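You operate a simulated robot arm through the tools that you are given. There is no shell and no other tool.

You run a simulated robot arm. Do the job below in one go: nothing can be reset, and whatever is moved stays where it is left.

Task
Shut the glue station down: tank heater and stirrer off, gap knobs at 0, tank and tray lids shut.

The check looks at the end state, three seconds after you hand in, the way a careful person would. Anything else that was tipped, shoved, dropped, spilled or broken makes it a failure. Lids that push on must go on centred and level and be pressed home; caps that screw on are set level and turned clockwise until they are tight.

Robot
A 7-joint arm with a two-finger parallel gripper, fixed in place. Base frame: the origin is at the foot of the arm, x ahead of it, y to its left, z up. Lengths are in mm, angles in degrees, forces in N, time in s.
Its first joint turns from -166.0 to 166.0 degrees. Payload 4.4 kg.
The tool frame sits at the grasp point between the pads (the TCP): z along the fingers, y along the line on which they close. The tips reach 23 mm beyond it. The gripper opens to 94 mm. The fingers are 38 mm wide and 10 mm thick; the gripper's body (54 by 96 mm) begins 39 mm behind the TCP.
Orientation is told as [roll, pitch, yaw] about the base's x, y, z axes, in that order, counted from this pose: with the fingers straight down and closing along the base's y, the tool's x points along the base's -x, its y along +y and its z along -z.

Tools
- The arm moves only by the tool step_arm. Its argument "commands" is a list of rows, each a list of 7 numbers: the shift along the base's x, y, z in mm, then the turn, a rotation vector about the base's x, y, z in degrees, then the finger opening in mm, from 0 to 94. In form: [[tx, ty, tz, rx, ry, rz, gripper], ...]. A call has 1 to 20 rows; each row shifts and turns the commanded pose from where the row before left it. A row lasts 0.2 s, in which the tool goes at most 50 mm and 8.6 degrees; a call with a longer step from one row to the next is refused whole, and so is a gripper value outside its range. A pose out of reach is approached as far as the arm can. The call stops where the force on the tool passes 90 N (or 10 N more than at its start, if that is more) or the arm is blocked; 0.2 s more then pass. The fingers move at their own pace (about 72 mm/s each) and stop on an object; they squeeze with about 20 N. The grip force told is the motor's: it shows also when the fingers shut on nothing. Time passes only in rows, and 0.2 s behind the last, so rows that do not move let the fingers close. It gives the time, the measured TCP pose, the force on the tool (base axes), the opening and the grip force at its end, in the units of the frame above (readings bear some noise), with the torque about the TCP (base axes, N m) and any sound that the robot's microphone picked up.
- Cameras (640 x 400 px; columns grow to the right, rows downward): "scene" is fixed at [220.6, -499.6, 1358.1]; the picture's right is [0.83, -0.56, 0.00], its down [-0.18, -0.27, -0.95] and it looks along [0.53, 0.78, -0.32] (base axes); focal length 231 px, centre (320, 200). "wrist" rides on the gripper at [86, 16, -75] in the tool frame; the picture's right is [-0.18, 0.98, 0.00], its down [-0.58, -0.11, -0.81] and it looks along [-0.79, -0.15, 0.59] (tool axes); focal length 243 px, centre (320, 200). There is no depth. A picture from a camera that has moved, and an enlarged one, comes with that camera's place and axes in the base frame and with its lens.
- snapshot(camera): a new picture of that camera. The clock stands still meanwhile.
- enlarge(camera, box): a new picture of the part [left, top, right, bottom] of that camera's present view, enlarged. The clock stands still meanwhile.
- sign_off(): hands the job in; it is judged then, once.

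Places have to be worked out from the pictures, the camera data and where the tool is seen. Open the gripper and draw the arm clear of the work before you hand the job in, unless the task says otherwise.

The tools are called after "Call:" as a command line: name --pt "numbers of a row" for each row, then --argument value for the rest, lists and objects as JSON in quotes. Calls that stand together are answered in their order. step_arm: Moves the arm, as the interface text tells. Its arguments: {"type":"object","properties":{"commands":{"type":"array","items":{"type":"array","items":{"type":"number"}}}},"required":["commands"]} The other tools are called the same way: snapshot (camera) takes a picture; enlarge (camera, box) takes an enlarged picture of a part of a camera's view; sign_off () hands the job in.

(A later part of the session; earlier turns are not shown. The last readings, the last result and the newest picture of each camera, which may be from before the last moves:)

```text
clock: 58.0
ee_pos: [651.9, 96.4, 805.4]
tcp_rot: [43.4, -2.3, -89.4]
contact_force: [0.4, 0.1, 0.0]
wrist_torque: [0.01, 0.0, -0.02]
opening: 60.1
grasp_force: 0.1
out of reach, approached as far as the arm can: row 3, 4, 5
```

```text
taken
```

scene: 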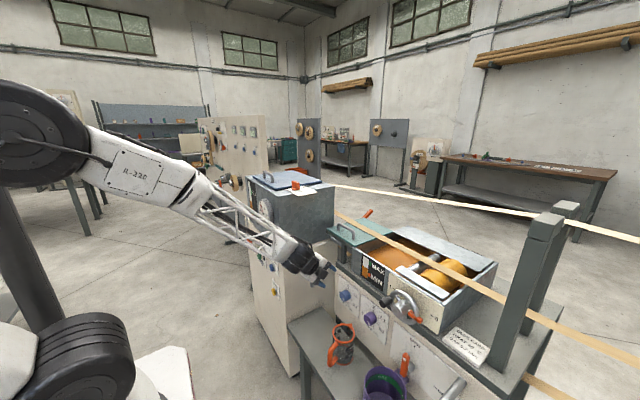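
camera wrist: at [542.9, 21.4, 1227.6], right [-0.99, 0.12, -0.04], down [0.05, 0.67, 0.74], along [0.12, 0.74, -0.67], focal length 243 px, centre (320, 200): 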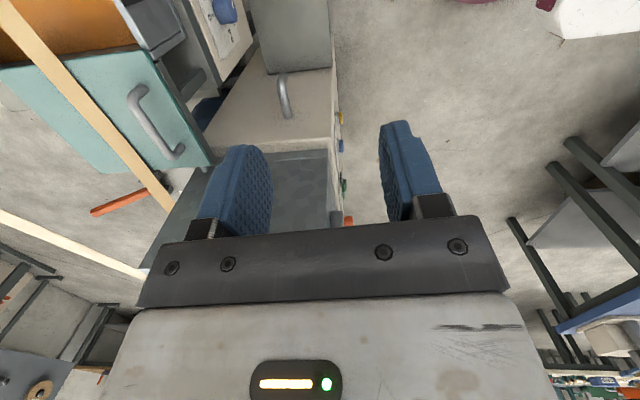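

Here the tool is in line with the forearm, so this wrist branch can't go further up. The other branch worked at the heater because the tool headed sideways relative to the arm plane; I mirror that for the REAR knob by pitching up off to the −y side first. I un-pitch and move there.

Call:
step_arm --pt "-30 0 25 0 7 0 60" --pt "-30 0 30 0 7 0 60" --pt "-30 0 30 0 7 0 60" --pt "-20 -30 30 0 7 0 60" --pt "-10 -40 25 0 7 0 60" --pt "-5 -45 20 0 7 0 60" --pt "-5 -45 10 0 0 0 60" --pt "-5 -45 5 0 0 0 60" --pt "-5 -45 0 0 0 0 60" --pt "-5 -45 0 0 0 0 60" --pt "0 -45 0 0 0 0 60" --pt "0 -45 0 0 0 0 60" --pt "0 -45 0 0 0 0 60"

Call:
snapshot --camera "wrist"

Call:
snapshot --camera "scene"

```text
clock: 60.8
ee_pos: [506.9, -335.2, 981.1]
tcp_rot: [1.5, -1.4, -88.1]
contact_force: [0.8, 0.0, 0.8]
wrist_torque: [0.02, -0.01, 0.02]
opening: 59.9
grasp_force: 0.0
```

```text
taken
camera wrist: at [519.2, -246.1, 1054.8], right [0.99, -0.15, 0.03], down [-0.11, -0.56, 0.82], along [-0.11, -0.81, -0.57], focal length 243 px, centre (320, 200)
```

wrist: 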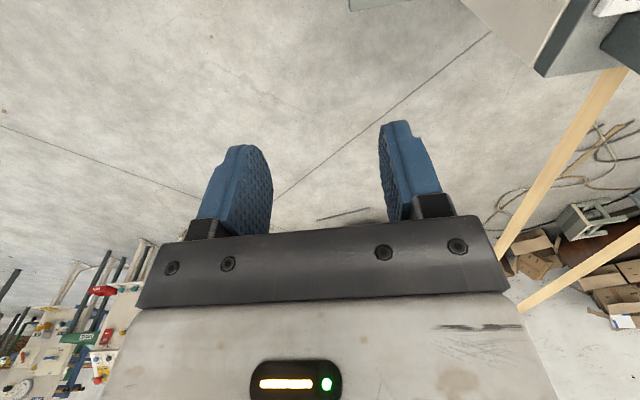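

```text
taken
```

scene: 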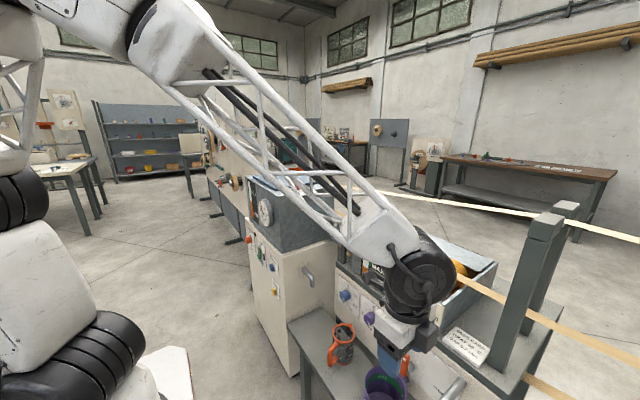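

Clear space here. I pitch the tool up to horizontal.

Call:
step_arm --pt "-10 -5 -10 0 -8.2 0 60" --pt "-10 -5 -10 0 -8.2 0 60" --pt "-10 -5 -10 0 -8.2 0 60" --pt "-10 -5 -10 0 -8.2 0 60" --pt "-10 -5 -10 0 -8.2 0 60" --pt "-10 0 -15 0 -8.2 0 60" --pt "-10 0 -15 0 -8.2 0 60" --pt "-10 0 -15 0 -8.2 0 60" --pt "-10 0 -15 0 -8.2 0 60" --pt "-10 0 -15 0 -8.2 0 60" --pt "-10 0 -15 0 -8.0 0 60"

Call:
snapshot --camera "wrist"

Call:
snapshot --camera "scene"

```text
clock: 62.0
ee_pos: [508.4, -275.9, 833.8]
tcp_rot: [33.6, 5.3, -80.0]
contact_force: [0.0, 0.1, -0.5]
wrist_torque: [0.04, 0.01, -0.01]
opening: 59.9
grasp_force: 0.2
stopped in row 5: the arm was blocked; the commanded pose is now the measured one
```

```text
taken
camera wrist: at [468.2, -203.0, 914.0], right [0.85, -0.09, 0.52], down [-0.42, -0.72, 0.56], along [0.33, -0.69, -0.65], focal length 243 px, centre (320, 200)
```

wrist: 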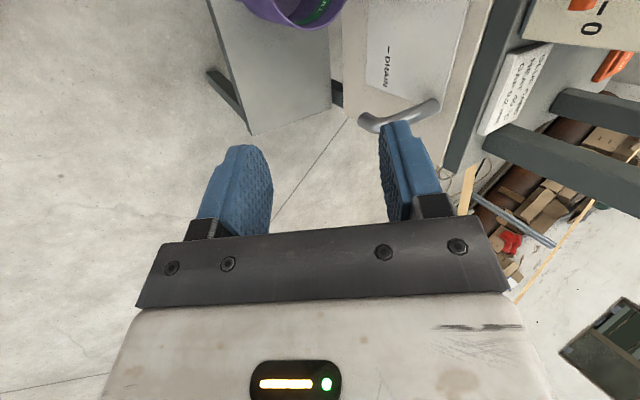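

```text
taken
```

scene: 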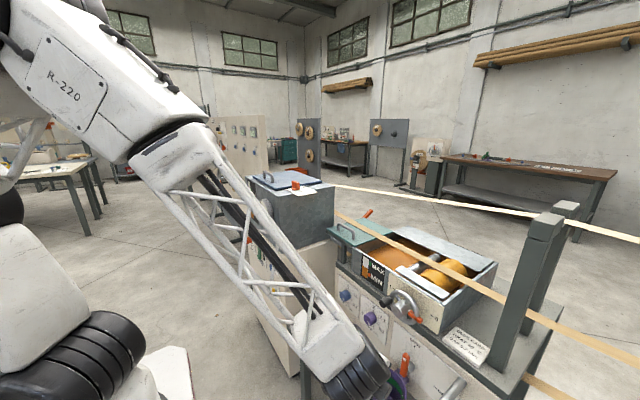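

Blocked again at the aligned-wrist singularity. I go back to tool-down and instead tilt the tool sideways toward +y first, then swing it round to +x, which avoids the alignment.

Call:
step_arm --pt "0 -10 30 -2.1 6.5 0 60" --pt "0 -10 30 -2.1 6.5 0 60" --pt "0 -10 30 -2.1 6.5 0 60" --pt "0 -10 30 -2.1 6.5 0 60" --pt "0 0 30 -2.0 6.3 0 60" --pt "0 0 0 0 0 0 60"

```text
clock: 63.4
ee_pos: [508.1, -316.2, 984.1]
tcp_rot: [-0.1, -0.1, -81.7]
contact_force: [-0.3, 0.2, 0.5]
wrist_torque: [-0.02, 0.0, -0.03]
opening: 60.0
grasp_force: 0.0
```

Call:
step_arm --pt "0 0 0 0 0 -8.3 60" --pt "-3 10 -5 8.2 0 0 60" --pt "-3 10 -5 8.2 0 0 60" --pt "-3 10 -5 8.2 0 0 60" --pt "-3 10 -5 8.2 0 0 60" --pt "-3 10 -5 8.2 0 0 60" --pt "-3 10 -5 8.2 0 0 60" --pt "-3 10 -5 8.2 0 0 60" --pt "-3 10 -5 8.2 0 0 60" --pt "-3 10 -5 8.2 0 0 60" --pt "-3 10 -5 8.2 0 0 60" --pt "0 10 -5 8.0 0 0 60"

Call:
snapshot --camera "scene"

```text
clock: 66.0
ee_pos: [476.4, -208.4, 928.0]
tcp_rot: [172.3, 89.9, 82.2]
contact_force: [0.7, 0.9, 0.0]
wrist_torque: [0.02, -0.04, -0.01]
opening: 60.2
grasp_force: 0.1
```

```text
taken
```

scene: 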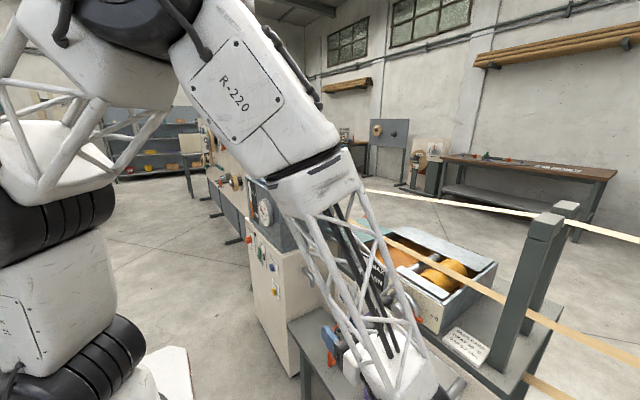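

That works: the tool points +y with the camera on top. Now I swing its heading round to nearly +x (keeping ~7° toward +y) while approaching the REAR knob's line.

Call:
step_arm --pt "12 8 -10 0 0 -8.3 60" --pt "12 8 -10 0 0 -8.3 60" --pt "12 10 -10 0 0 -8.3 60" --pt "12 12 -10 0 0 -8.3 60" --pt "12 12 -10 0 0 -8.3 60" --pt "12 12 -10 0 0 -8.3 60" --pt "12 12 -10 0 0 -8.3 60" --pt "12 14 -10 0 0 -8.3 60" --pt "12 16 -10 0 0 -8.3 60" --pt "14 16 -10 0 0 -8.3 60" --pt "0 0 0 0 0 0 60"

Call:
snapshot --camera "wrist"

Call:
snapshot --camera "scene"

```text
clock: 68.4
ee_pos: [600.3, -86.3, 828.6]
tcp_rot: [5.5, 89.9, -167.5]
contact_force: [-0.4, 0.0, -0.3]
wrist_torque: [-0.03, 0.0, -0.01]
opening: 59.8
grasp_force: 0.1
```

```text
taken
camera wrist: at [528.9, -113.0, 917.4], right [0.12, -0.98, -0.18], down [-0.81, 0.01, -0.58], along [0.57, 0.22, -0.79], focal length 243 px, centre (320, 200)
```

wrist: 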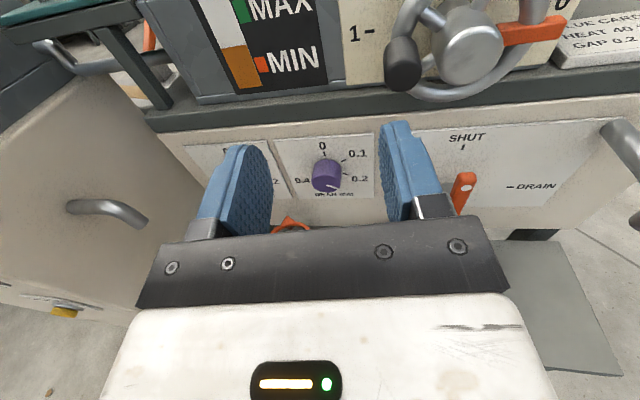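

```text
taken
```

scene: 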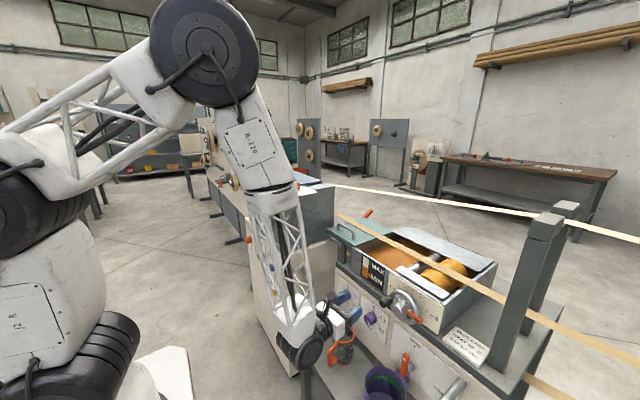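

The REAR knob is straight ahead. I roll +59° about the tool axis and descend to its height.

Call:
step_arm --pt "0 2 -22 7.35 0.9 0 60" --pt "0 2 -22 7.35 0.9 0 60" --pt "0 2 -22 7.35 0.9 0 60" --pt "5 2 -22 7.35 0.9 0 60" --pt "5 2 -22 7.35 0.9 0 60" --pt "5 3 -22 7.35 0.9 0 60" --pt "5 3 -22 7.35 0.9 0 60" --pt "5 3 -22 7.35 0.9 0 60" --pt "0 0 -2 0 0 0 60"

Call:
snapshot --camera "wrist"

Call:
snapshot --camera "scene"

```text
clock: 70.4
ee_pos: [624.3, -68.5, 650.9]
tcp_rot: [-89.9, 30.7, 97.0]
contact_force: [0.3, 0.1, -0.1]
wrist_torque: [0.0, 0.0, 0.02]
opening: 59.7
grasp_force: 0.1
```

```text
taken
camera wrist: at [561.8, -159.4, 682.4], right [0.04, -0.34, -0.94], down [-0.87, 0.45, -0.2], along [0.49, 0.82, -0.28], focal length 243 px, centre (320, 200)
```

wrist: 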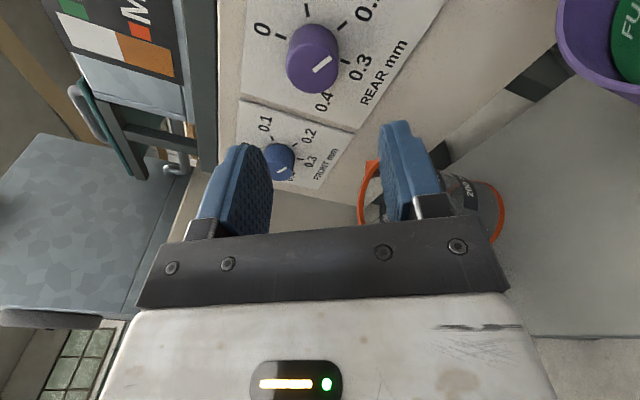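

```text
taken
```

scene: 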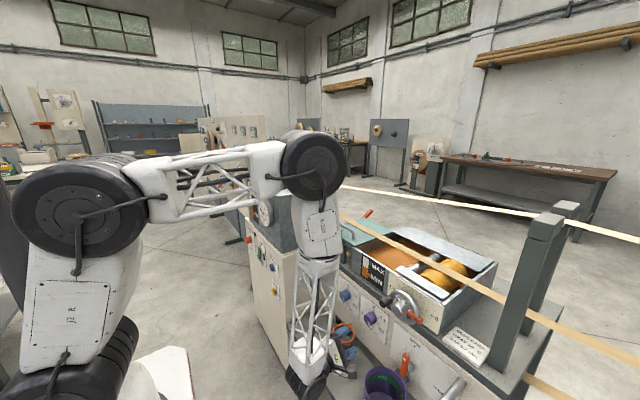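

All poses are being followed. I zoom in to refine the knob's location and pointer.

Call:
enlarge --camera "wrist" --box '[240, 0, 420, 120]'

Call:
enlarge --camera "scene" --box '[270, 270, 430, 400]'

```text
3.33 times, centred on (330, 60) of wrist
camera zoom: at [561.8, -159.4, 682.4], right [0.04, -0.34, -0.94], down [-0.87, 0.45, -0.2], along [0.49, 0.82, -0.28], focal length 809 px, centre (287, 667)
```

zoom: 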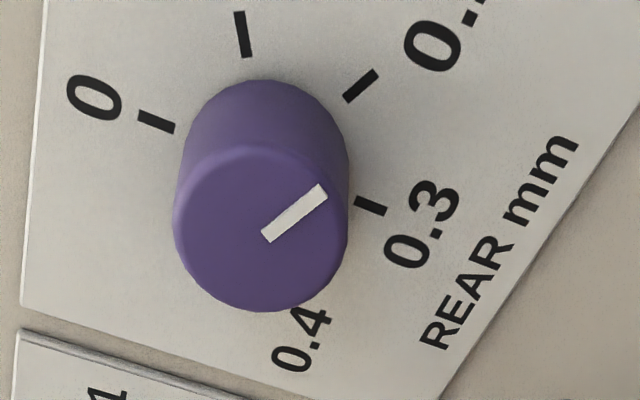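

```text
3.08 times, centred on (350, 335) of scene
camera zoom: at [220.6, -499.6, 1358.1], right [0.83, -0.56, 0.0], down [-0.18, -0.27, -0.95], along [0.53, 0.78, -0.32], focal length 712 px, centre (228, -215)
```

zoom: 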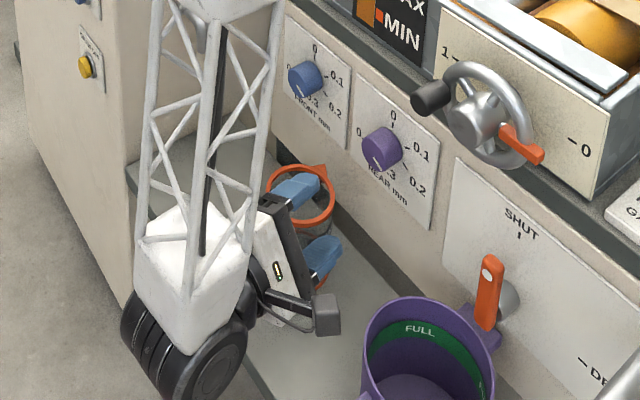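

The pointer is exactly at 0.2 (120°) and the closer view puts the REAR axis at y≈−41, z≈653.5. I approach it.

Call:
step_arm --pt "35 9 1 0 0 0 60" --pt "35 9 1 0 0 0 60" --pt "20 8 0.5 0 0 0 60"

Call:
snapshot --camera "wrist"

Call:
enlarge --camera "scene" --box '[300, 270, 420, 380]'

```text
clock: 71.4
ee_pos: [681.7, -48.1, 760.0]
tcp_rot: [-94.5, 31.8, 95.3]
contact_force: [0.1, -0.1, 0.7]
wrist_torque: [0.02, 0.01, -0.01]
opening: 60.0
grasp_force: 0.0
out of reach, approached as far as the arm can: row 2, 3
stopped in row 3: the arm was blocked; the commanded pose is now the measured one
```

```text
taken
camera wrist: at [618.4, -140.4, 788.0], right [0.11, -0.35, -0.93], down [-0.86, 0.44, -0.27], along [0.5, 0.83, -0.25], focal length 243 px, centre (320, 200)
```

wrist: 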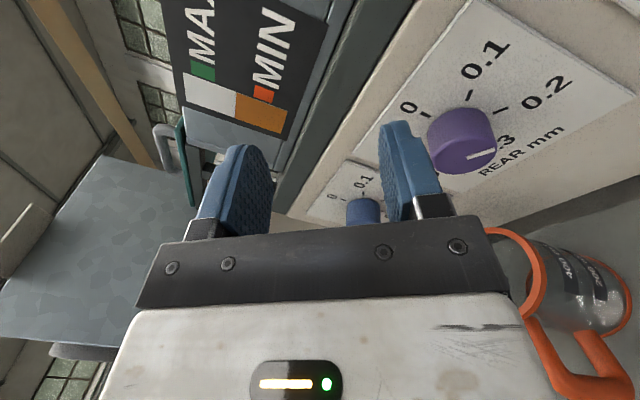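

```text
3.64 times, centred on (360, 325) of scene
camera zoom: at [220.6, -499.6, 1358.1], right [0.83, -0.56, 0.0], down [-0.18, -0.27, -0.95], along [0.53, 0.78, -0.32], focal length 841 px, centre (174, -254)
```

zoom: 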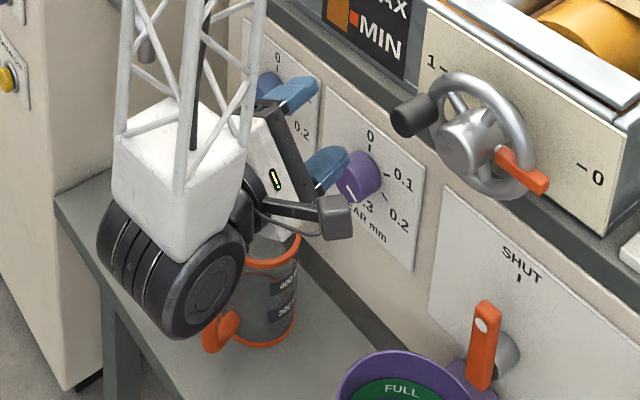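

The solver jumped upward here (wrist twist limit again), without touching anything. I back out and use a bit more heading (12° toward +y) for margin.

Call:
step_arm --pt "-30 -10 0 0 2 0 60" --pt "-30 -15 0 0 1.8 0 60" --pt "0 -20 -20 0 0 2.1 60" --pt "0 0 -20 0 0 2.1 60" --pt "0 0 -20 0 0 0 60" --pt "0 0 -20 0 0 0 60" --pt "0 0 0 0 0 0 60"

Call:
snapshot --camera "wrist"

```text
clock: 73.0
ee_pos: [623.5, -94.5, 680.4]
tcp_rot: [-90.2, 31.5, 101.7]
contact_force: [-0.1, 0.3, 0.7]
wrist_torque: [-0.01, 0.01, -0.03]
opening: 59.9
grasp_force: 0.0
```

```text
taken
camera wrist: at [568.0, -190.4, 712.7], right [0.07, -0.35, -0.94], down [-0.9, 0.38, -0.21], along [0.43, 0.86, -0.28], focal length 243 px, centre (320, 200)
```

wrist: 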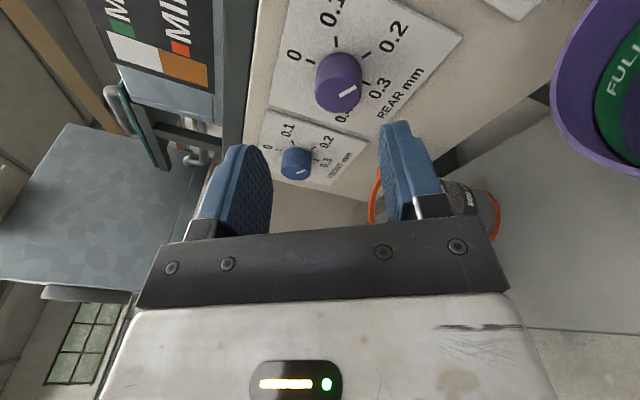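

Call:
step_arm --pt "10 6 -14 0 0 0 60" --pt "15 6 -13 0 0 0 60" --pt "20 8 0 0 0 0 60" --pt "20 8 0 0 0 0 60"

```text
clock: 74.0
ee_pos: [688.3, -65.0, 653.7]
tcp_rot: [-90.1, 31.2, 101.7]
contact_force: [-0.3, 0.7, -0.3]
wrist_torque: [-0.01, 0.03, -0.01]
opening: 60.1
grasp_force: 0.0
```

Following properly. I check the picture before the last 65 mm.

Call:
snapshot --camera "wrist"

Call:
enlarge --camera "scene" --box '[300, 270, 420, 390]'

```text
taken
camera wrist: at [632.5, -162.5, 685.8], right [0.07, -0.35, -0.94], down [-0.9, 0.38, -0.21], along [0.43, 0.86, -0.28], focal length 243 px, centre (320, 200)
```

wrist: 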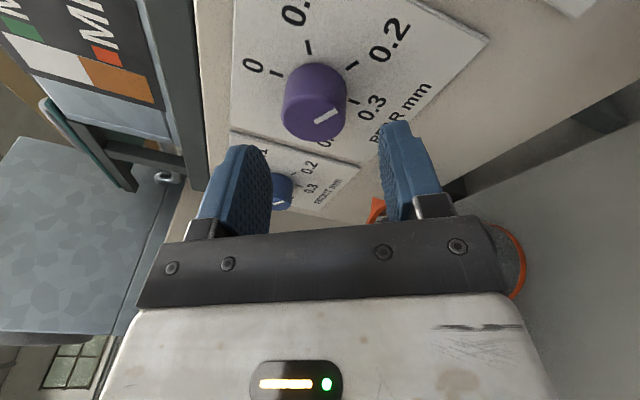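

```text
3.33 times, centred on (360, 330) of scene
camera zoom: at [220.6, -499.6, 1358.1], right [0.83, -0.56, 0.0], down [-0.18, -0.27, -0.95], along [0.53, 0.78, -0.32], focal length 771 px, centre (187, -233)
```

zoom: 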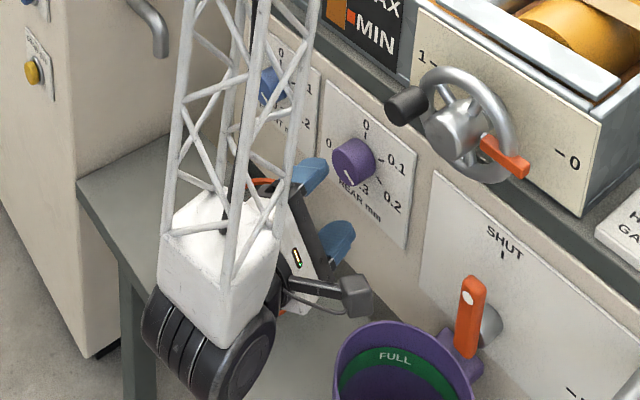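

Call:
step_arm --pt "20 7 0 0 0 0 60" --pt "20 7 0 0 0 0 60"

Call:
snapshot --camera "wrist"

```text
clock: 74.6
ee_pos: [728.3, -50.8, 653.8]
tcp_rot: [-90.2, 31.3, 101.7]
contact_force: [-0.7, 0.5, 0.0]
wrist_torque: [0.0, -0.03, 0.0]
opening: 59.9
grasp_force: 0.0
```

```text
taken
camera wrist: at [672.4, -148.4, 685.8], right [0.07, -0.35, -0.94], down [-0.9, 0.38, -0.21], along [0.43, 0.86, -0.28], focal length 243 px, centre (320, 200)
```

wrist: 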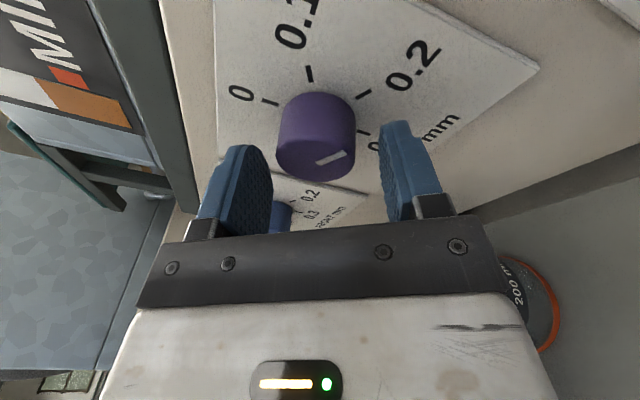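

Call:
step_arm --pt "13 4 1 0 0 0 60" --pt "12 3.5 1 0 0 0 60" --pt "0 0 0 0 0 0 60"

Call:
snapshot --camera "wrist"

```text
clock: 75.2
ee_pos: [745.1, -47.9, 651.7]
tcp_rot: [-89.7, 31.3, 101.6]
contact_force: [-26.3, -11.6, 17.3]
wrist_torque: [-0.77, 0.13, -1.11]
opening: 55.3
grasp_force: 0.0
stopped in row 3: the force on the tool passed its limit at 115 N (the readings are from after the stop); the commanded pose is now the measured one
```

```text
taken
camera wrist: at [689.2, -143.3, 685.4], right [0.07, -0.35, -0.94], down [-0.9, 0.38, -0.2], along [0.43, 0.86, -0.29], focal length 243 px, centre (320, 200)
```

wrist: 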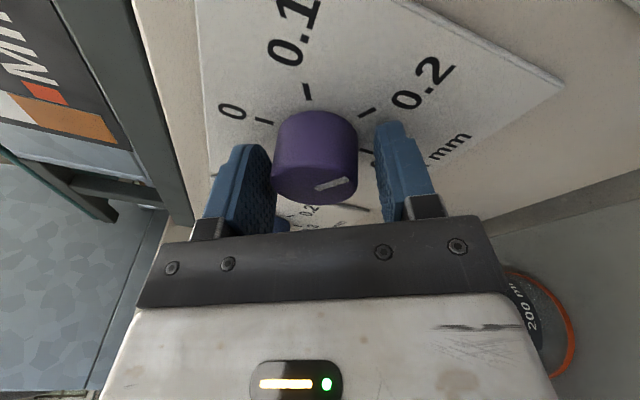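

One finger touched the knob's rim: the knob sits nearer the upper finger. I back off, open wider and shift up/left before going in again.

Call:
step_arm --pt "-12 -3 0 0 0 0 60" --pt "-12 -3 2 0 0 0 76" --pt "0 1.5 3 0 0 0 76" --pt "0 0 0 0 0 0 76"

Call:
snapshot --camera "wrist"

Call:
enlarge --camera "wrist" --box '[220, 60, 420, 220]'

```text
clock: 76.2
ee_pos: [721.7, -51.7, 657.5]
tcp_rot: [-89.7, 31.3, 101.6]
contact_force: [0.4, 0.0, -0.4]
wrist_torque: [0.01, 0.0, 0.03]
opening: 75.7
grasp_force: 0.1
```

```text
taken
camera wrist: at [666.2, -147.3, 690.1], right [0.07, -0.35, -0.94], down [-0.9, 0.38, -0.2], along [0.43, 0.86, -0.29], focal length 243 px, centre (320, 200)
```

wrist: 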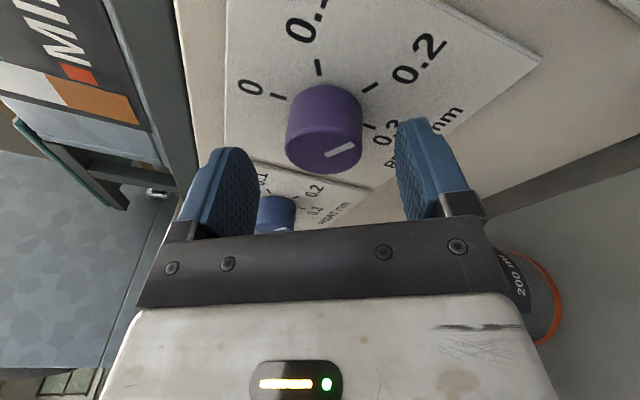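

```text
2.50 times, centred on (320, 140) of wrist
camera zoom: at [666.2, -147.3, 690.1], right [0.07, -0.35, -0.94], down [-0.9, 0.38, -0.2], along [0.43, 0.86, -0.29], focal length 606 px, centre (320, 350)
```

zoom: 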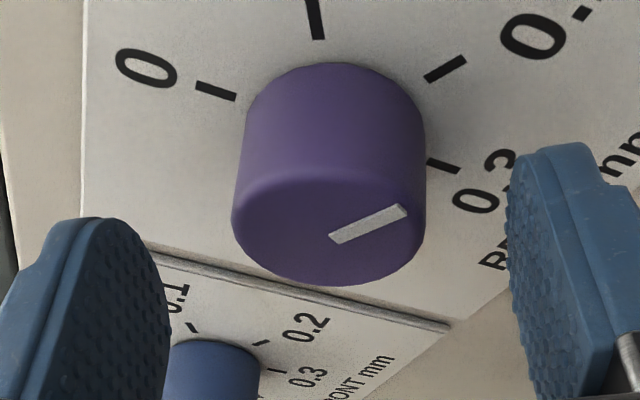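

Re-solving from three views: panel plate at x≈777, knob face x≈750, REAR axis y≈−44, z≈655 (FRONT y≈101, z≈655). I go in less deep, with wide opening, then close.

Call:
step_arm --pt "9 2 -0.5 0 0 0 76" --pt "9 2 -0.5 0 0 0 76" --pt "0 0 0 0 0 0 60" --pt "0 0 0 0 0 0 50"

Call:
snapshot --camera "wrist"

```text
clock: 77.2
ee_pos: [740.4, -45.9, 656.8]
tcp_rot: [-89.8, 31.4, 101.6]
contact_force: [-0.4, 0.8, 1.2]
wrist_torque: [0.0, 0.01, 0.03]
opening: 49.9
grasp_force: 0.1
```

```text
taken
camera wrist: at [684.1, -143.1, 689.4], right [0.07, -0.35, -0.94], down [-0.9, 0.38, -0.2], along [0.43, 0.86, -0.29], focal length 243 px, centre (320, 200)
```

wrist: 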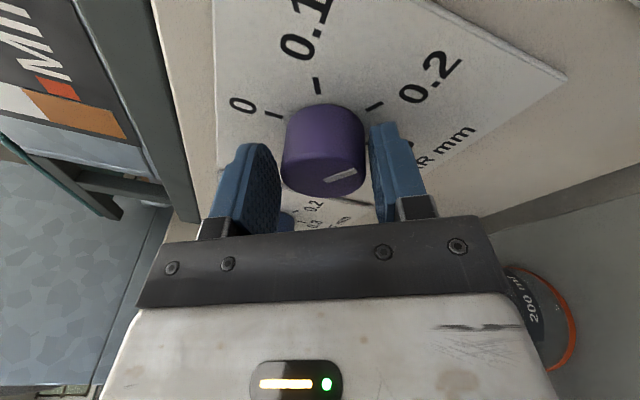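

The knob is well centred between the pads. I close.

Call:
step_arm --pt "0 0 0 0 0 0 40" --pt "0 0 0 0 0 0 32" --pt "0 0 0 0 0 0 32"

```text
clock: 78.0
ee_pos: [738.8, -47.9, 655.1]
tcp_rot: [-89.6, 31.3, 101.6]
contact_force: [9.9, -15.3, -27.0]
wrist_torque: [-0.1, 0.36, -0.53]
opening: 46.1
grasp_force: 16.0
```

Call:
step_arm --pt "0 -0.6 -1.6 0 0 0 32" --pt "0 0 0 0 0 0 32"

```text
clock: 78.6
ee_pos: [739.2, -47.3, 654.3]
tcp_rot: [-89.6, 31.3, 101.6]
contact_force: [2.8, -10.0, -16.0]
wrist_torque: [-0.04, 0.77, -0.58]
opening: 43.3
grasp_force: 45.3
```

Call:
step_arm --pt "0 -0.4 -0.9 0 0 0 32" --pt "0 0 0 0 0 0 32"

```text
clock: 79.2
ee_pos: [739.2, -47.8, 655.7]
tcp_rot: [-89.7, 31.3, 101.6]
contact_force: [-18.8, -4.4, 19.7]
wrist_torque: [0.05, 0.42, -0.39]
opening: 43.8
grasp_force: 44.9
```

Reasonably balanced. I turn counter-clockwise 40° about the tool axis and check.

Call:
step_arm --pt "0 0 0 -7.84 -1.61 0 32" --pt "0 0 0 -7.84 -1.61 0 32" --pt "0 0 0 -7.84 -1.61 0 32" --pt "0 0 0 -7.84 -1.61 0 32" --pt "0 0 0 -7.84 -1.61 0 32"

Call:
snapshot --camera "wrist"

```text
clock: 80.4
ee_pos: [739.5, -47.0, 654.1]
tcp_rot: [-89.7, 71.4, 101.8]
contact_force: [-3.6, 32.7, 25.1]
wrist_torque: [0.03, 0.66, 0.05]
opening: 45.6
grasp_force: 45.8
```

```text
taken
camera wrist: at [676.4, -105.1, 732.5], right [0.17, -0.86, -0.49], down [-0.85, 0.12, -0.52], along [0.5, 0.5, -0.7], focal length 243 px, centre (320, 200)
```

wrist: 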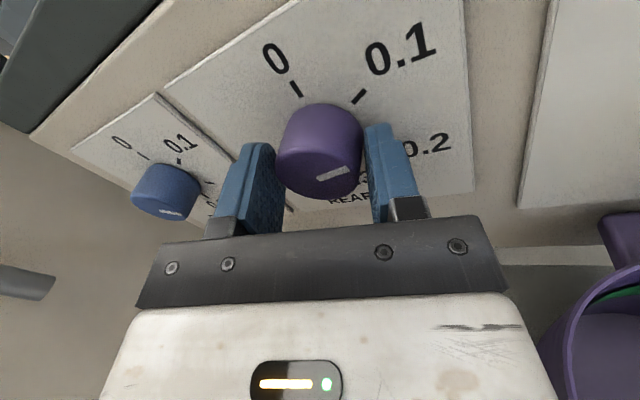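

The knob turns with the gripper without slipping. I continue the remaining 80°.

Call:
step_arm --pt "0 0 0 -7.84 -1.61 0 32" --pt "0 0 0 -7.84 -1.61 0 32" --pt "0 0 0 -7.84 -1.61 0 32" --pt "0 0 0 -7.84 -1.61 0 32" --pt "0 0 0 -7.84 -1.61 0 32"

Call:
snapshot --camera "wrist"

```text
clock: 81.6
ee_pos: [738.5, -47.9, 653.7]
tcp_rot: [90.0, 68.6, -78.7]
contact_force: [-10.5, 13.8, 0.4]
wrist_torque: [-0.01, 0.57, -0.33]
opening: 45.0
grasp_force: 45.0
```

```text
taken
camera wrist: at [663.3, -47.6, 740.9], right [0.19, -0.96, 0.19], down [-0.77, -0.27, -0.58], along [0.61, -0.03, -0.79], focal length 243 px, centre (320, 200)
```

wrist: 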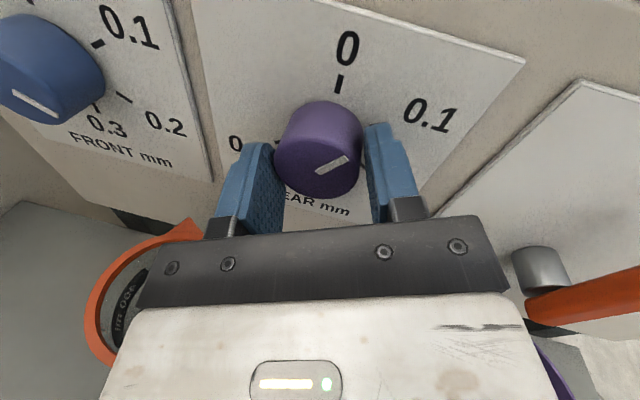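

Call:
step_arm --pt "0 0 0 -7.84 -1.61 0 32" --pt "0 0 0 -7.84 -1.61 0 32" --pt "0 0 0 -7.84 -1.61 0 32" --pt "0 0 0 -7.84 -1.61 0 32" --pt "0 0 0 -6.9 -1.4 0 32"

Call:
snapshot --camera "wrist"

Call:
enlarge --camera "wrist" --box '[220, 40, 420, 220]'

```text
clock: 82.8
ee_pos: [741.3, -48.0, 654.6]
tcp_rot: [90.4, 29.5, -78.3]
contact_force: [-5.8, -0.4, -0.1]
wrist_torque: [0.51, -0.09, -0.44]
opening: 43.7
grasp_force: 35.7
```

```text
taken
camera wrist: at [654.7, 2.5, 712.2], right [0.12, -0.63, 0.76], down [-0.7, -0.6, -0.39], along [0.71, -0.49, -0.52], focal length 243 px, centre (320, 200)
```

wrist: 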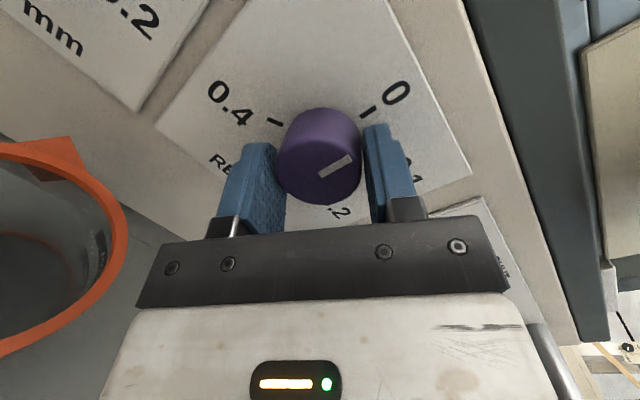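

```text
2.22 times, centred on (320, 130) of wrist
camera zoom: at [654.7, 2.5, 712.2], right [0.12, -0.63, 0.76], down [-0.7, -0.6, -0.39], along [0.71, -0.49, -0.52], focal length 539 px, centre (320, 356)
```

zoom: 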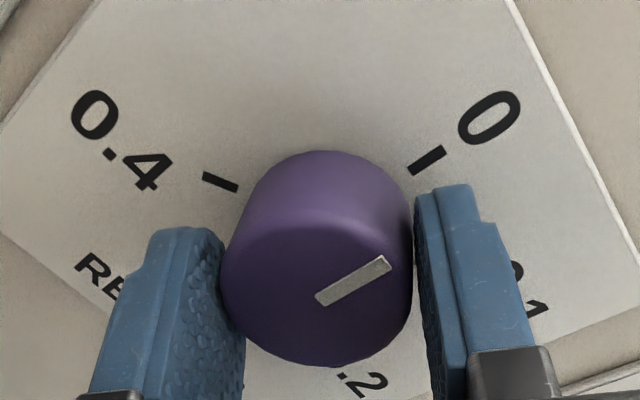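

The pointer now reads straight up at 0 within a degree or two. I release, back out along the tool and check.

Call:
step_arm --pt "0 0 0 0 0 0 60" --pt "0 0 0 0 0 0 72" --pt "-20 -4 0 0 0 0 72" --pt "-30 -6 0 0 0 0 72"

Call:
snapshot --camera "wrist"

Call:
enlarge --camera "wrist" --box '[240, 20, 400, 140]'

```text
clock: 83.8
ee_pos: [691.5, -57.7, 653.4]
tcp_rot: [90.3, 29.6, -78.4]
contact_force: [0.2, 0.1, 0.1]
wrist_torque: [0.02, 0.0, 0.0]
opening: 72.0
grasp_force: 0.0
```

```text
taken
camera wrist: at [605.2, -7.6, 711.3], right [0.12, -0.63, 0.76], down [-0.7, -0.6, -0.39], along [0.7, -0.49, -0.52], focal length 243 px, centre (320, 200)
```

wrist: 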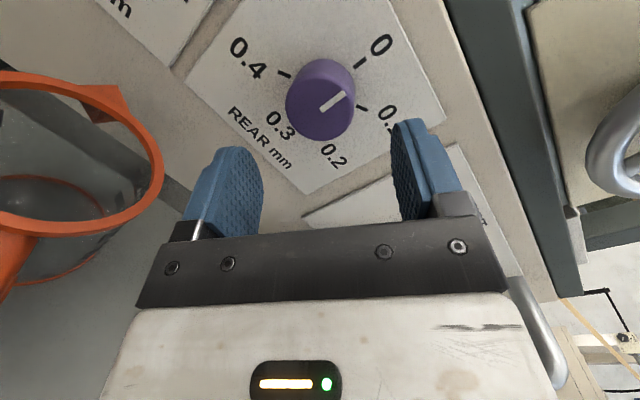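

```text
3.33 times, centred on (320, 80) of wrist
camera zoom: at [605.2, -7.6, 711.3], right [0.12, -0.63, 0.76], down [-0.7, -0.6, -0.39], along [0.7, -0.49, -0.52], focal length 809 px, centre (320, 600)
```

zoom: 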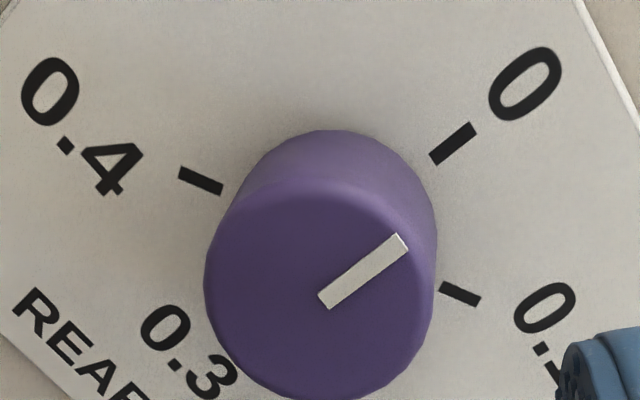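

REAR is exactly on its 0 tick. I back out, bring the camera upright, and unwind the way I came to get to the mirrored wrist posture for FRONT.

Call:
step_arm --pt "-30 -6 5 0 0 0 72" --pt "-30 -6 15 0 0 0 72" --pt "-10 -2 25 7.25 1.5 0 60" --pt "0 0 25 7.25 1.5 0 60" --pt "0 0 25 7.25 1.5 0 60" --pt "0 0 25 7.25 1.5 0 60" --pt "0 0 25 7.25 1.5 0 60" --pt "0 0 25 7.25 1.5 0 60" --pt "0 0 25 7.25 1.5 0 60" --pt "0 0 25 7.25 1.5 0 60" --pt "0 0 0 0 0 0 60"

Call:
snapshot --camera "wrist"

```text
clock: 86.2
ee_pos: [620.4, -72.0, 874.4]
tcp_rot: [84.3, 89.0, -84.5]
contact_force: [-0.3, -0.2, -1.5]
wrist_torque: [-0.01, 0.0, 0.04]
opening: 60.1
grasp_force: 0.0
```

```text
taken
camera wrist: at [550.5, -102.0, 962.6], right [0.19, -0.97, -0.17], down [-0.81, -0.06, -0.58], along [0.55, 0.25, -0.8], focal length 243 px, centre (320, 200)
```

wrist: 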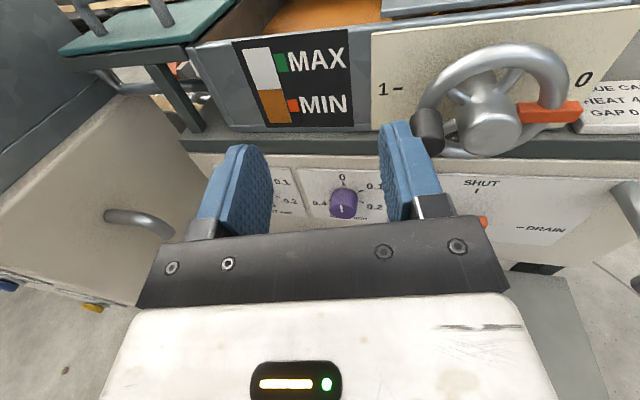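

Call:
step_arm --pt "-16 -14 8 0 0 7.84 60" --pt "-16 -14 8 0 0 7.84 60" --pt "-14 -14 8 0 0 7.84 60" --pt "-14 -14 8 0 0 7.84 60" --pt "-14 -14 6 0 0 7.84 60" --pt "-14 -14 6 0 0 7.84 60" --pt "-14 -13 5 0 0 7.84 60" --pt "-14 -13 5 0 0 7.84 60" --pt "-14 -13 5 0 0 7.84 60" --pt "-14 -13 5 0 0 7.84 60" --pt "0 0 0 0 0 0 60"

Call:
step_arm --pt "0 -10 5 -8.2 0 0 60" --pt "0 -10 5 -8.2 0 0 60" --pt "0 -10 5 -8.2 0 0 60" --pt "0 -10 5 -8.2 0 0 60" --pt "0 -10 5 -8.2 0 0 60" --pt "0 -10 5 -8.2 0 0 60" --pt "0 -10 5 -8.2 0 0 60" --pt "0 -10 5 -8.2 0 0 60" --pt "0 -10 5 -8.2 0 0 60" --pt "0 -10 5 -8.2 0 0 60" --pt "0 0 0 -8.0 0 0 60" --pt "0 0 0 0 0 0 60"

Call:
snapshot --camera "scene"

```text
clock: 88.6
ee_pos: [475.1, -209.8, 938.0]
tcp_rot: [85.2, 89.0, -5.0]
contact_force: [0.4, -0.1, -0.3]
wrist_torque: [0.02, 0.02, -0.01]
opening: 60.2
grasp_force: 0.0
```

```text
clock: 91.2
ee_pos: [475.1, -308.0, 988.7]
tcp_rot: [0.3, -0.3, -88.9]
contact_force: [0.3, -0.2, -0.3]
wrist_torque: [0.03, -0.01, -0.01]
opening: 60.1
grasp_force: 0.1
```

```text
taken
```

scene: 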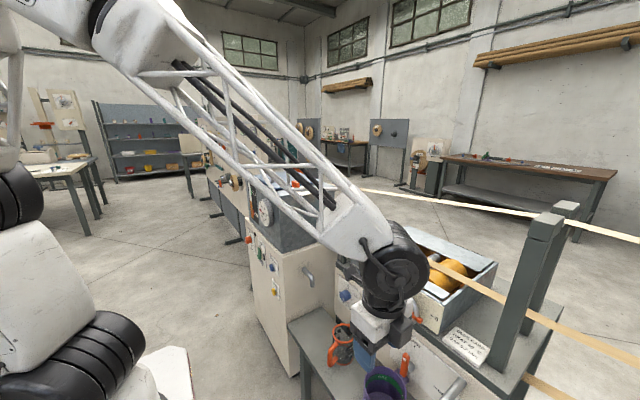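

Back to tool-down cleanly. On the way I turn to yaw 0 and go look at the tray lid from close up.

Call:
step_arm --pt "0 35 20 0 0 8.1 60" --pt "10 40 15 0 0 8.1 40" --pt "15 40 15 0 0 8.1 20" --pt "20 40 10 0 0 8.1 0" --pt "20 42 10 0 0 8.1 0" --pt "20 42 10 0 0 8.1 0" --pt "20 42 10 0 0 8.1 0" --pt "25 42 5 0 0 8.1 0" --pt "25 42 5 0 0 8.1 0" --pt "25 42 5 0 0 8.1 0" --pt "25 42 5 0 0 7.9 0" --pt "20 10 0 0 0 0 0"

Call:
snapshot --camera "wrist"

Call:
enlarge --camera "scene" --box '[320, 195, 480, 300]'

```text
clock: 93.8
ee_pos: [700.5, 149.8, 1098.7]
tcp_rot: [0.4, -0.2, 0.0]
contact_force: [-0.4, 0.5, -0.1]
wrist_torque: [0.0, 0.0, -0.03]
opening: 0.0
grasp_force: 19.9
```

```text
taken
camera wrist: at [615.6, 165.5, 1174.5], right [0.18, 0.98, 0.01], down [0.58, -0.11, 0.81], along [0.79, -0.14, -0.59], focal length 243 px, centre (320, 200)
```

wrist: 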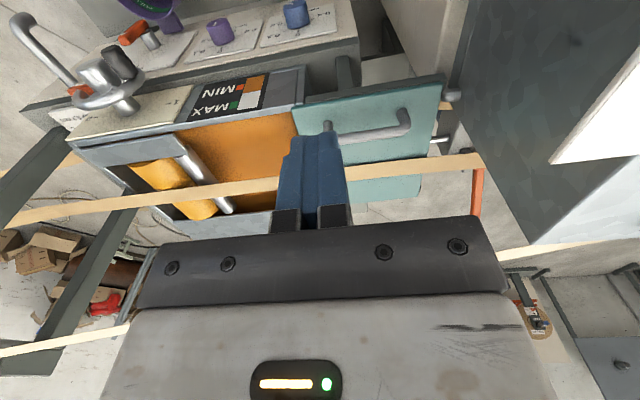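

```text
3.81 times, centred on (400, 248) of scene
camera zoom: at [220.6, -499.6, 1358.1], right [0.83, -0.56, 0.0], down [-0.18, -0.27, -0.95], along [0.53, 0.78, -0.32], focal length 881 px, centre (15, 19)
```

zoom: 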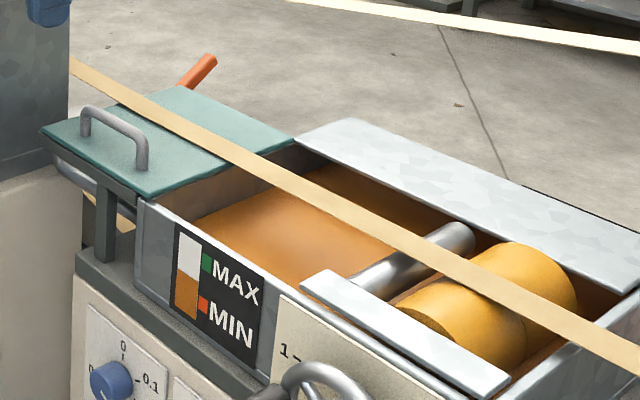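

I zoom in on the lid, its rails and the orange rod behind it.

Call:
enlarge --camera "wrist" --box '[290, 60, 500, 220]'

Call:
enlarge --camera "scene" --box '[320, 195, 400, 255]'

Call:
enlarge --camera "wrist" --box '[60, 60, 300, 230]'

```text
2.50 times, centred on (395, 140) of wrist
camera zoom: at [615.6, 165.5, 1174.5], right [0.18, 0.98, 0.01], down [0.58, -0.11, 0.81], along [0.79, -0.14, -0.59], focal length 606 px, centre (132, 350)
```

zoom: 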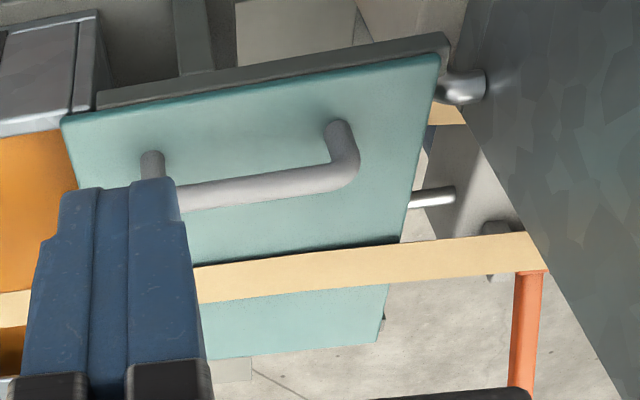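

```text
6.67 times, centred on (360, 225) of scene
camera zoom: at [220.6, -499.6, 1358.1], right [0.83, -0.56, 0.0], down [-0.18, -0.27, -0.95], along [0.53, 0.78, -0.32], focal length 1542 px, centre (53, 33)
```

zoom: 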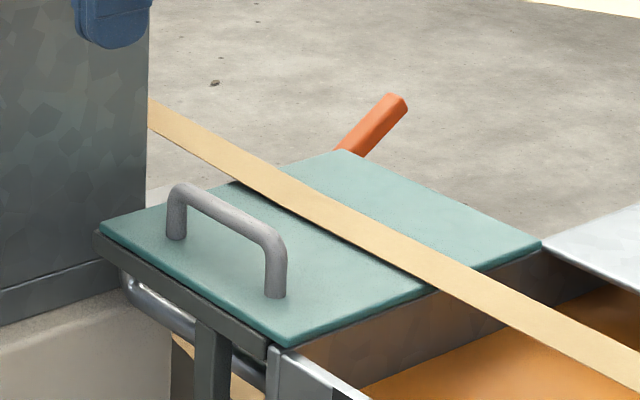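

```text
2.35 times, centred on (180, 145) of wrist
camera zoom: at [615.6, 165.5, 1174.5], right [0.18, 0.98, 0.01], down [0.58, -0.11, 0.81], along [0.79, -0.14, -0.59], focal length 571 px, centre (649, 329)
```

zoom: 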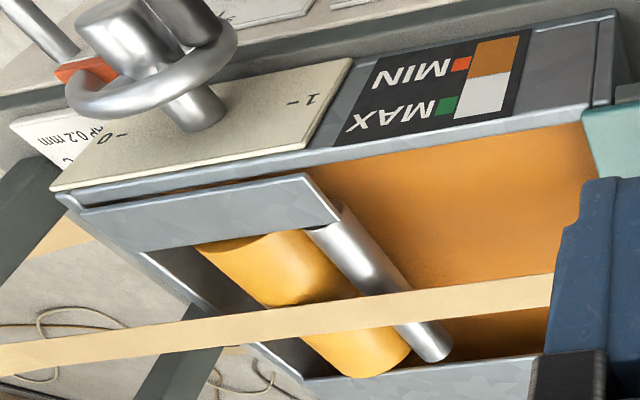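

Strip: x≈901, z≈917. Handle: x≈830, y≈142–247, top ~z 908; lid surface z≈882, lid spans y≈97–289; the tray opening runs to y≈−90. I'll push the +y end of the handle with closed fingers; first move above it.

Call:
step_arm --pt "30 30 0 -0.4 0.2 0 0" --pt "30 30 0 0 0 0 0" --pt "30 30 -10 0 0 0 0" --pt "30 30 -20 0 0 0 0" --pt "10 10 -30 0 0 0 0" --pt "0 0 -30 0 0 0 0" --pt "0 0 -30 0 0 0 0"

Call:
snapshot --camera "wrist"

Call:
enlarge --camera "scene" --box '[300, 140, 420, 260]'

```text
clock: 95.3
ee_pos: [832.6, 281.1, 1012.0]
tcp_rot: [0.2, -0.7, 0.1]
contact_force: [-3.7, -2.0, 10.3]
wrist_torque: [0.18, 0.81, 0.2]
opening: 0.1
grasp_force: 20.0
stopped in row 7: the force on the tool passed its limit at 138 N (the readings are from after the stop); the commanded pose is now the measured one
```

```text
taken
camera wrist: at [746.4, 296.2, 1086.0], right [0.18, 0.98, 0.01], down [0.57, -0.11, 0.81], along [0.8, -0.14, -0.58], focal length 243 px, centre (320, 200)
```

wrist: 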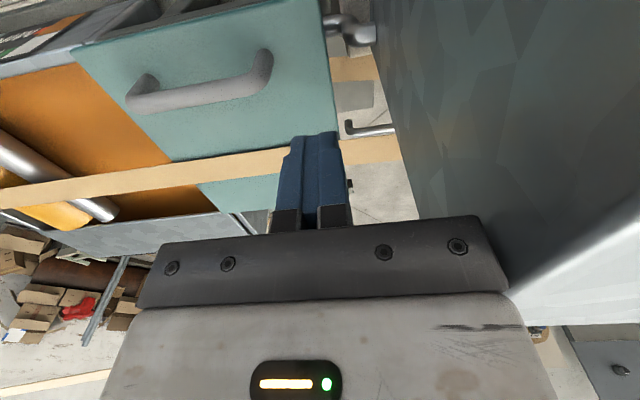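

```text
3.33 times, centred on (360, 200) of scene
camera zoom: at [220.6, -499.6, 1358.1], right [0.83, -0.56, 0.0], down [-0.18, -0.27, -0.95], along [0.53, 0.78, -0.32], focal length 771 px, centre (187, 200)
```

zoom: 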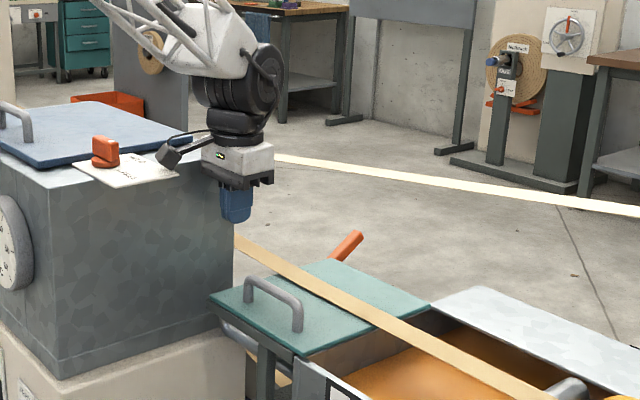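

The camera bracket came down on the overhanging HELD/FREE plate. I lift straight off and inspect.

Call:
step_arm --pt "0 0 25 0 0 0 0" --pt "0 -20 30 0 0 0 0" --pt "0 -30 0 0 0 0 0"

Call:
enlarge --camera "scene" --box '[240, 150, 360, 230]'

Call:
snapshot --camera "wrist"

```text
clock: 96.2
ee_pos: [832.9, 231.4, 1065.1]
tcp_rot: [0.2, -0.6, 0.1]
contact_force: [0.7, -0.5, -0.3]
wrist_torque: [0.06, 0.01, -0.03]
opening: 0.1
grasp_force: 19.8
```

```text
5.00 times, centred on (300, 190) of scene
camera zoom: at [220.6, -499.6, 1358.1], right [0.83, -0.56, 0.0], down [-0.18, -0.27, -0.95], along [0.53, 0.78, -0.32], focal length 1156 px, centre (420, 250)
```

zoom: 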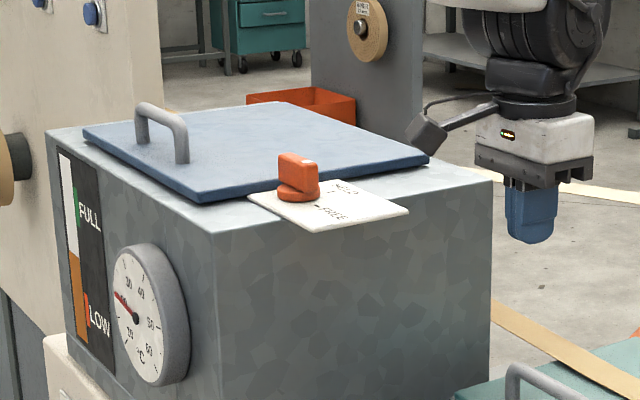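

```text
taken
camera wrist: at [746.5, 246.5, 1139.8], right [0.18, 0.98, 0.0], down [0.57, -0.11, 0.81], along [0.8, -0.15, -0.58], focal length 243 px, centre (320, 200)
```

wrist: 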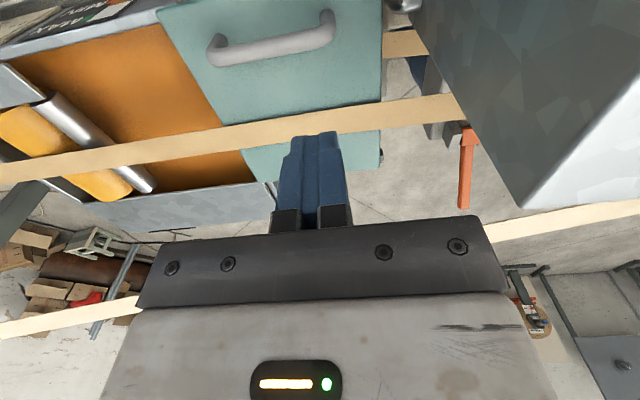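

Plate, knob and lid look unchanged. I use yaw +90 instead (camera on the −y side, away from the plate) and grip the handle bar in the middle.

Call:
step_arm --pt "0 -3 0 -0.2 0.6 8.2 20" --pt "0 -3 0 0 0 8.2 50" --pt "0 -3 0 0 0 8.2 50" --pt "0 -3 0 0 0 8.2 50" --pt "0 -3 0 0 0 8.2 50" --pt "0 -3 0 0 0 8.2 50" --pt "0 -3 0 0 0 8.2 50" --pt "0 -3 0 0 0 8.2 50" --pt "0 -3 0 0 0 8.2 50" --pt "-1 -3 -20 0 0 8.2 50" --pt "-2 -2 -25 0 0 7.9 50" --pt "0 0 0 0 0 0 50"

Call:
snapshot --camera "wrist"

Call:
enlarge --camera "scene" --box '[300, 150, 420, 260]'

```text
clock: 98.8
ee_pos: [829.7, 199.0, 1020.7]
tcp_rot: [0.1, 0.0, 90.1]
contact_force: [-0.6, -0.4, 0.5]
wrist_torque: [-0.02, -0.02, 0.01]
opening: 50.0
grasp_force: 0.1
```

```text
taken
camera wrist: at [814.8, 111.8, 1095.3], right [-0.98, 0.18, 0.0], down [0.11, 0.58, 0.81], along [0.15, 0.79, -0.59], focal length 243 px, centre (320, 200)
```

wrist: 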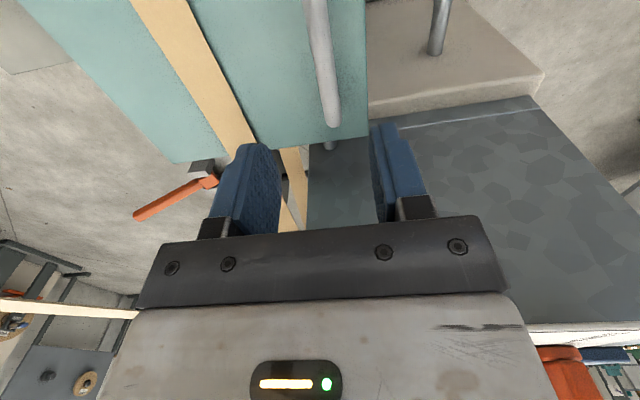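

```text
3.64 times, centred on (360, 205) of scene
camera zoom: at [220.6, -499.6, 1358.1], right [0.83, -0.56, 0.0], down [-0.18, -0.27, -0.95], along [0.53, 0.78, -0.32], focal length 841 px, centre (174, 182)
```

zoom: 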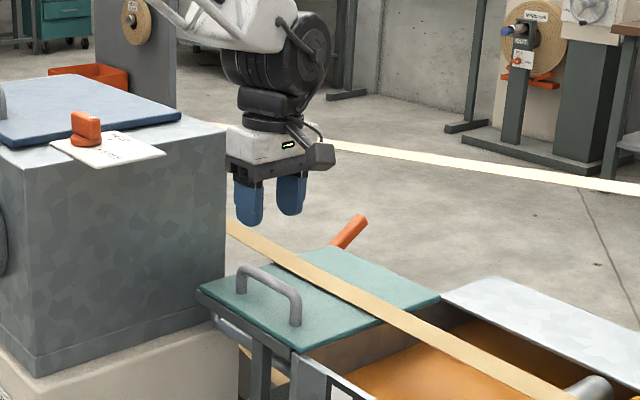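

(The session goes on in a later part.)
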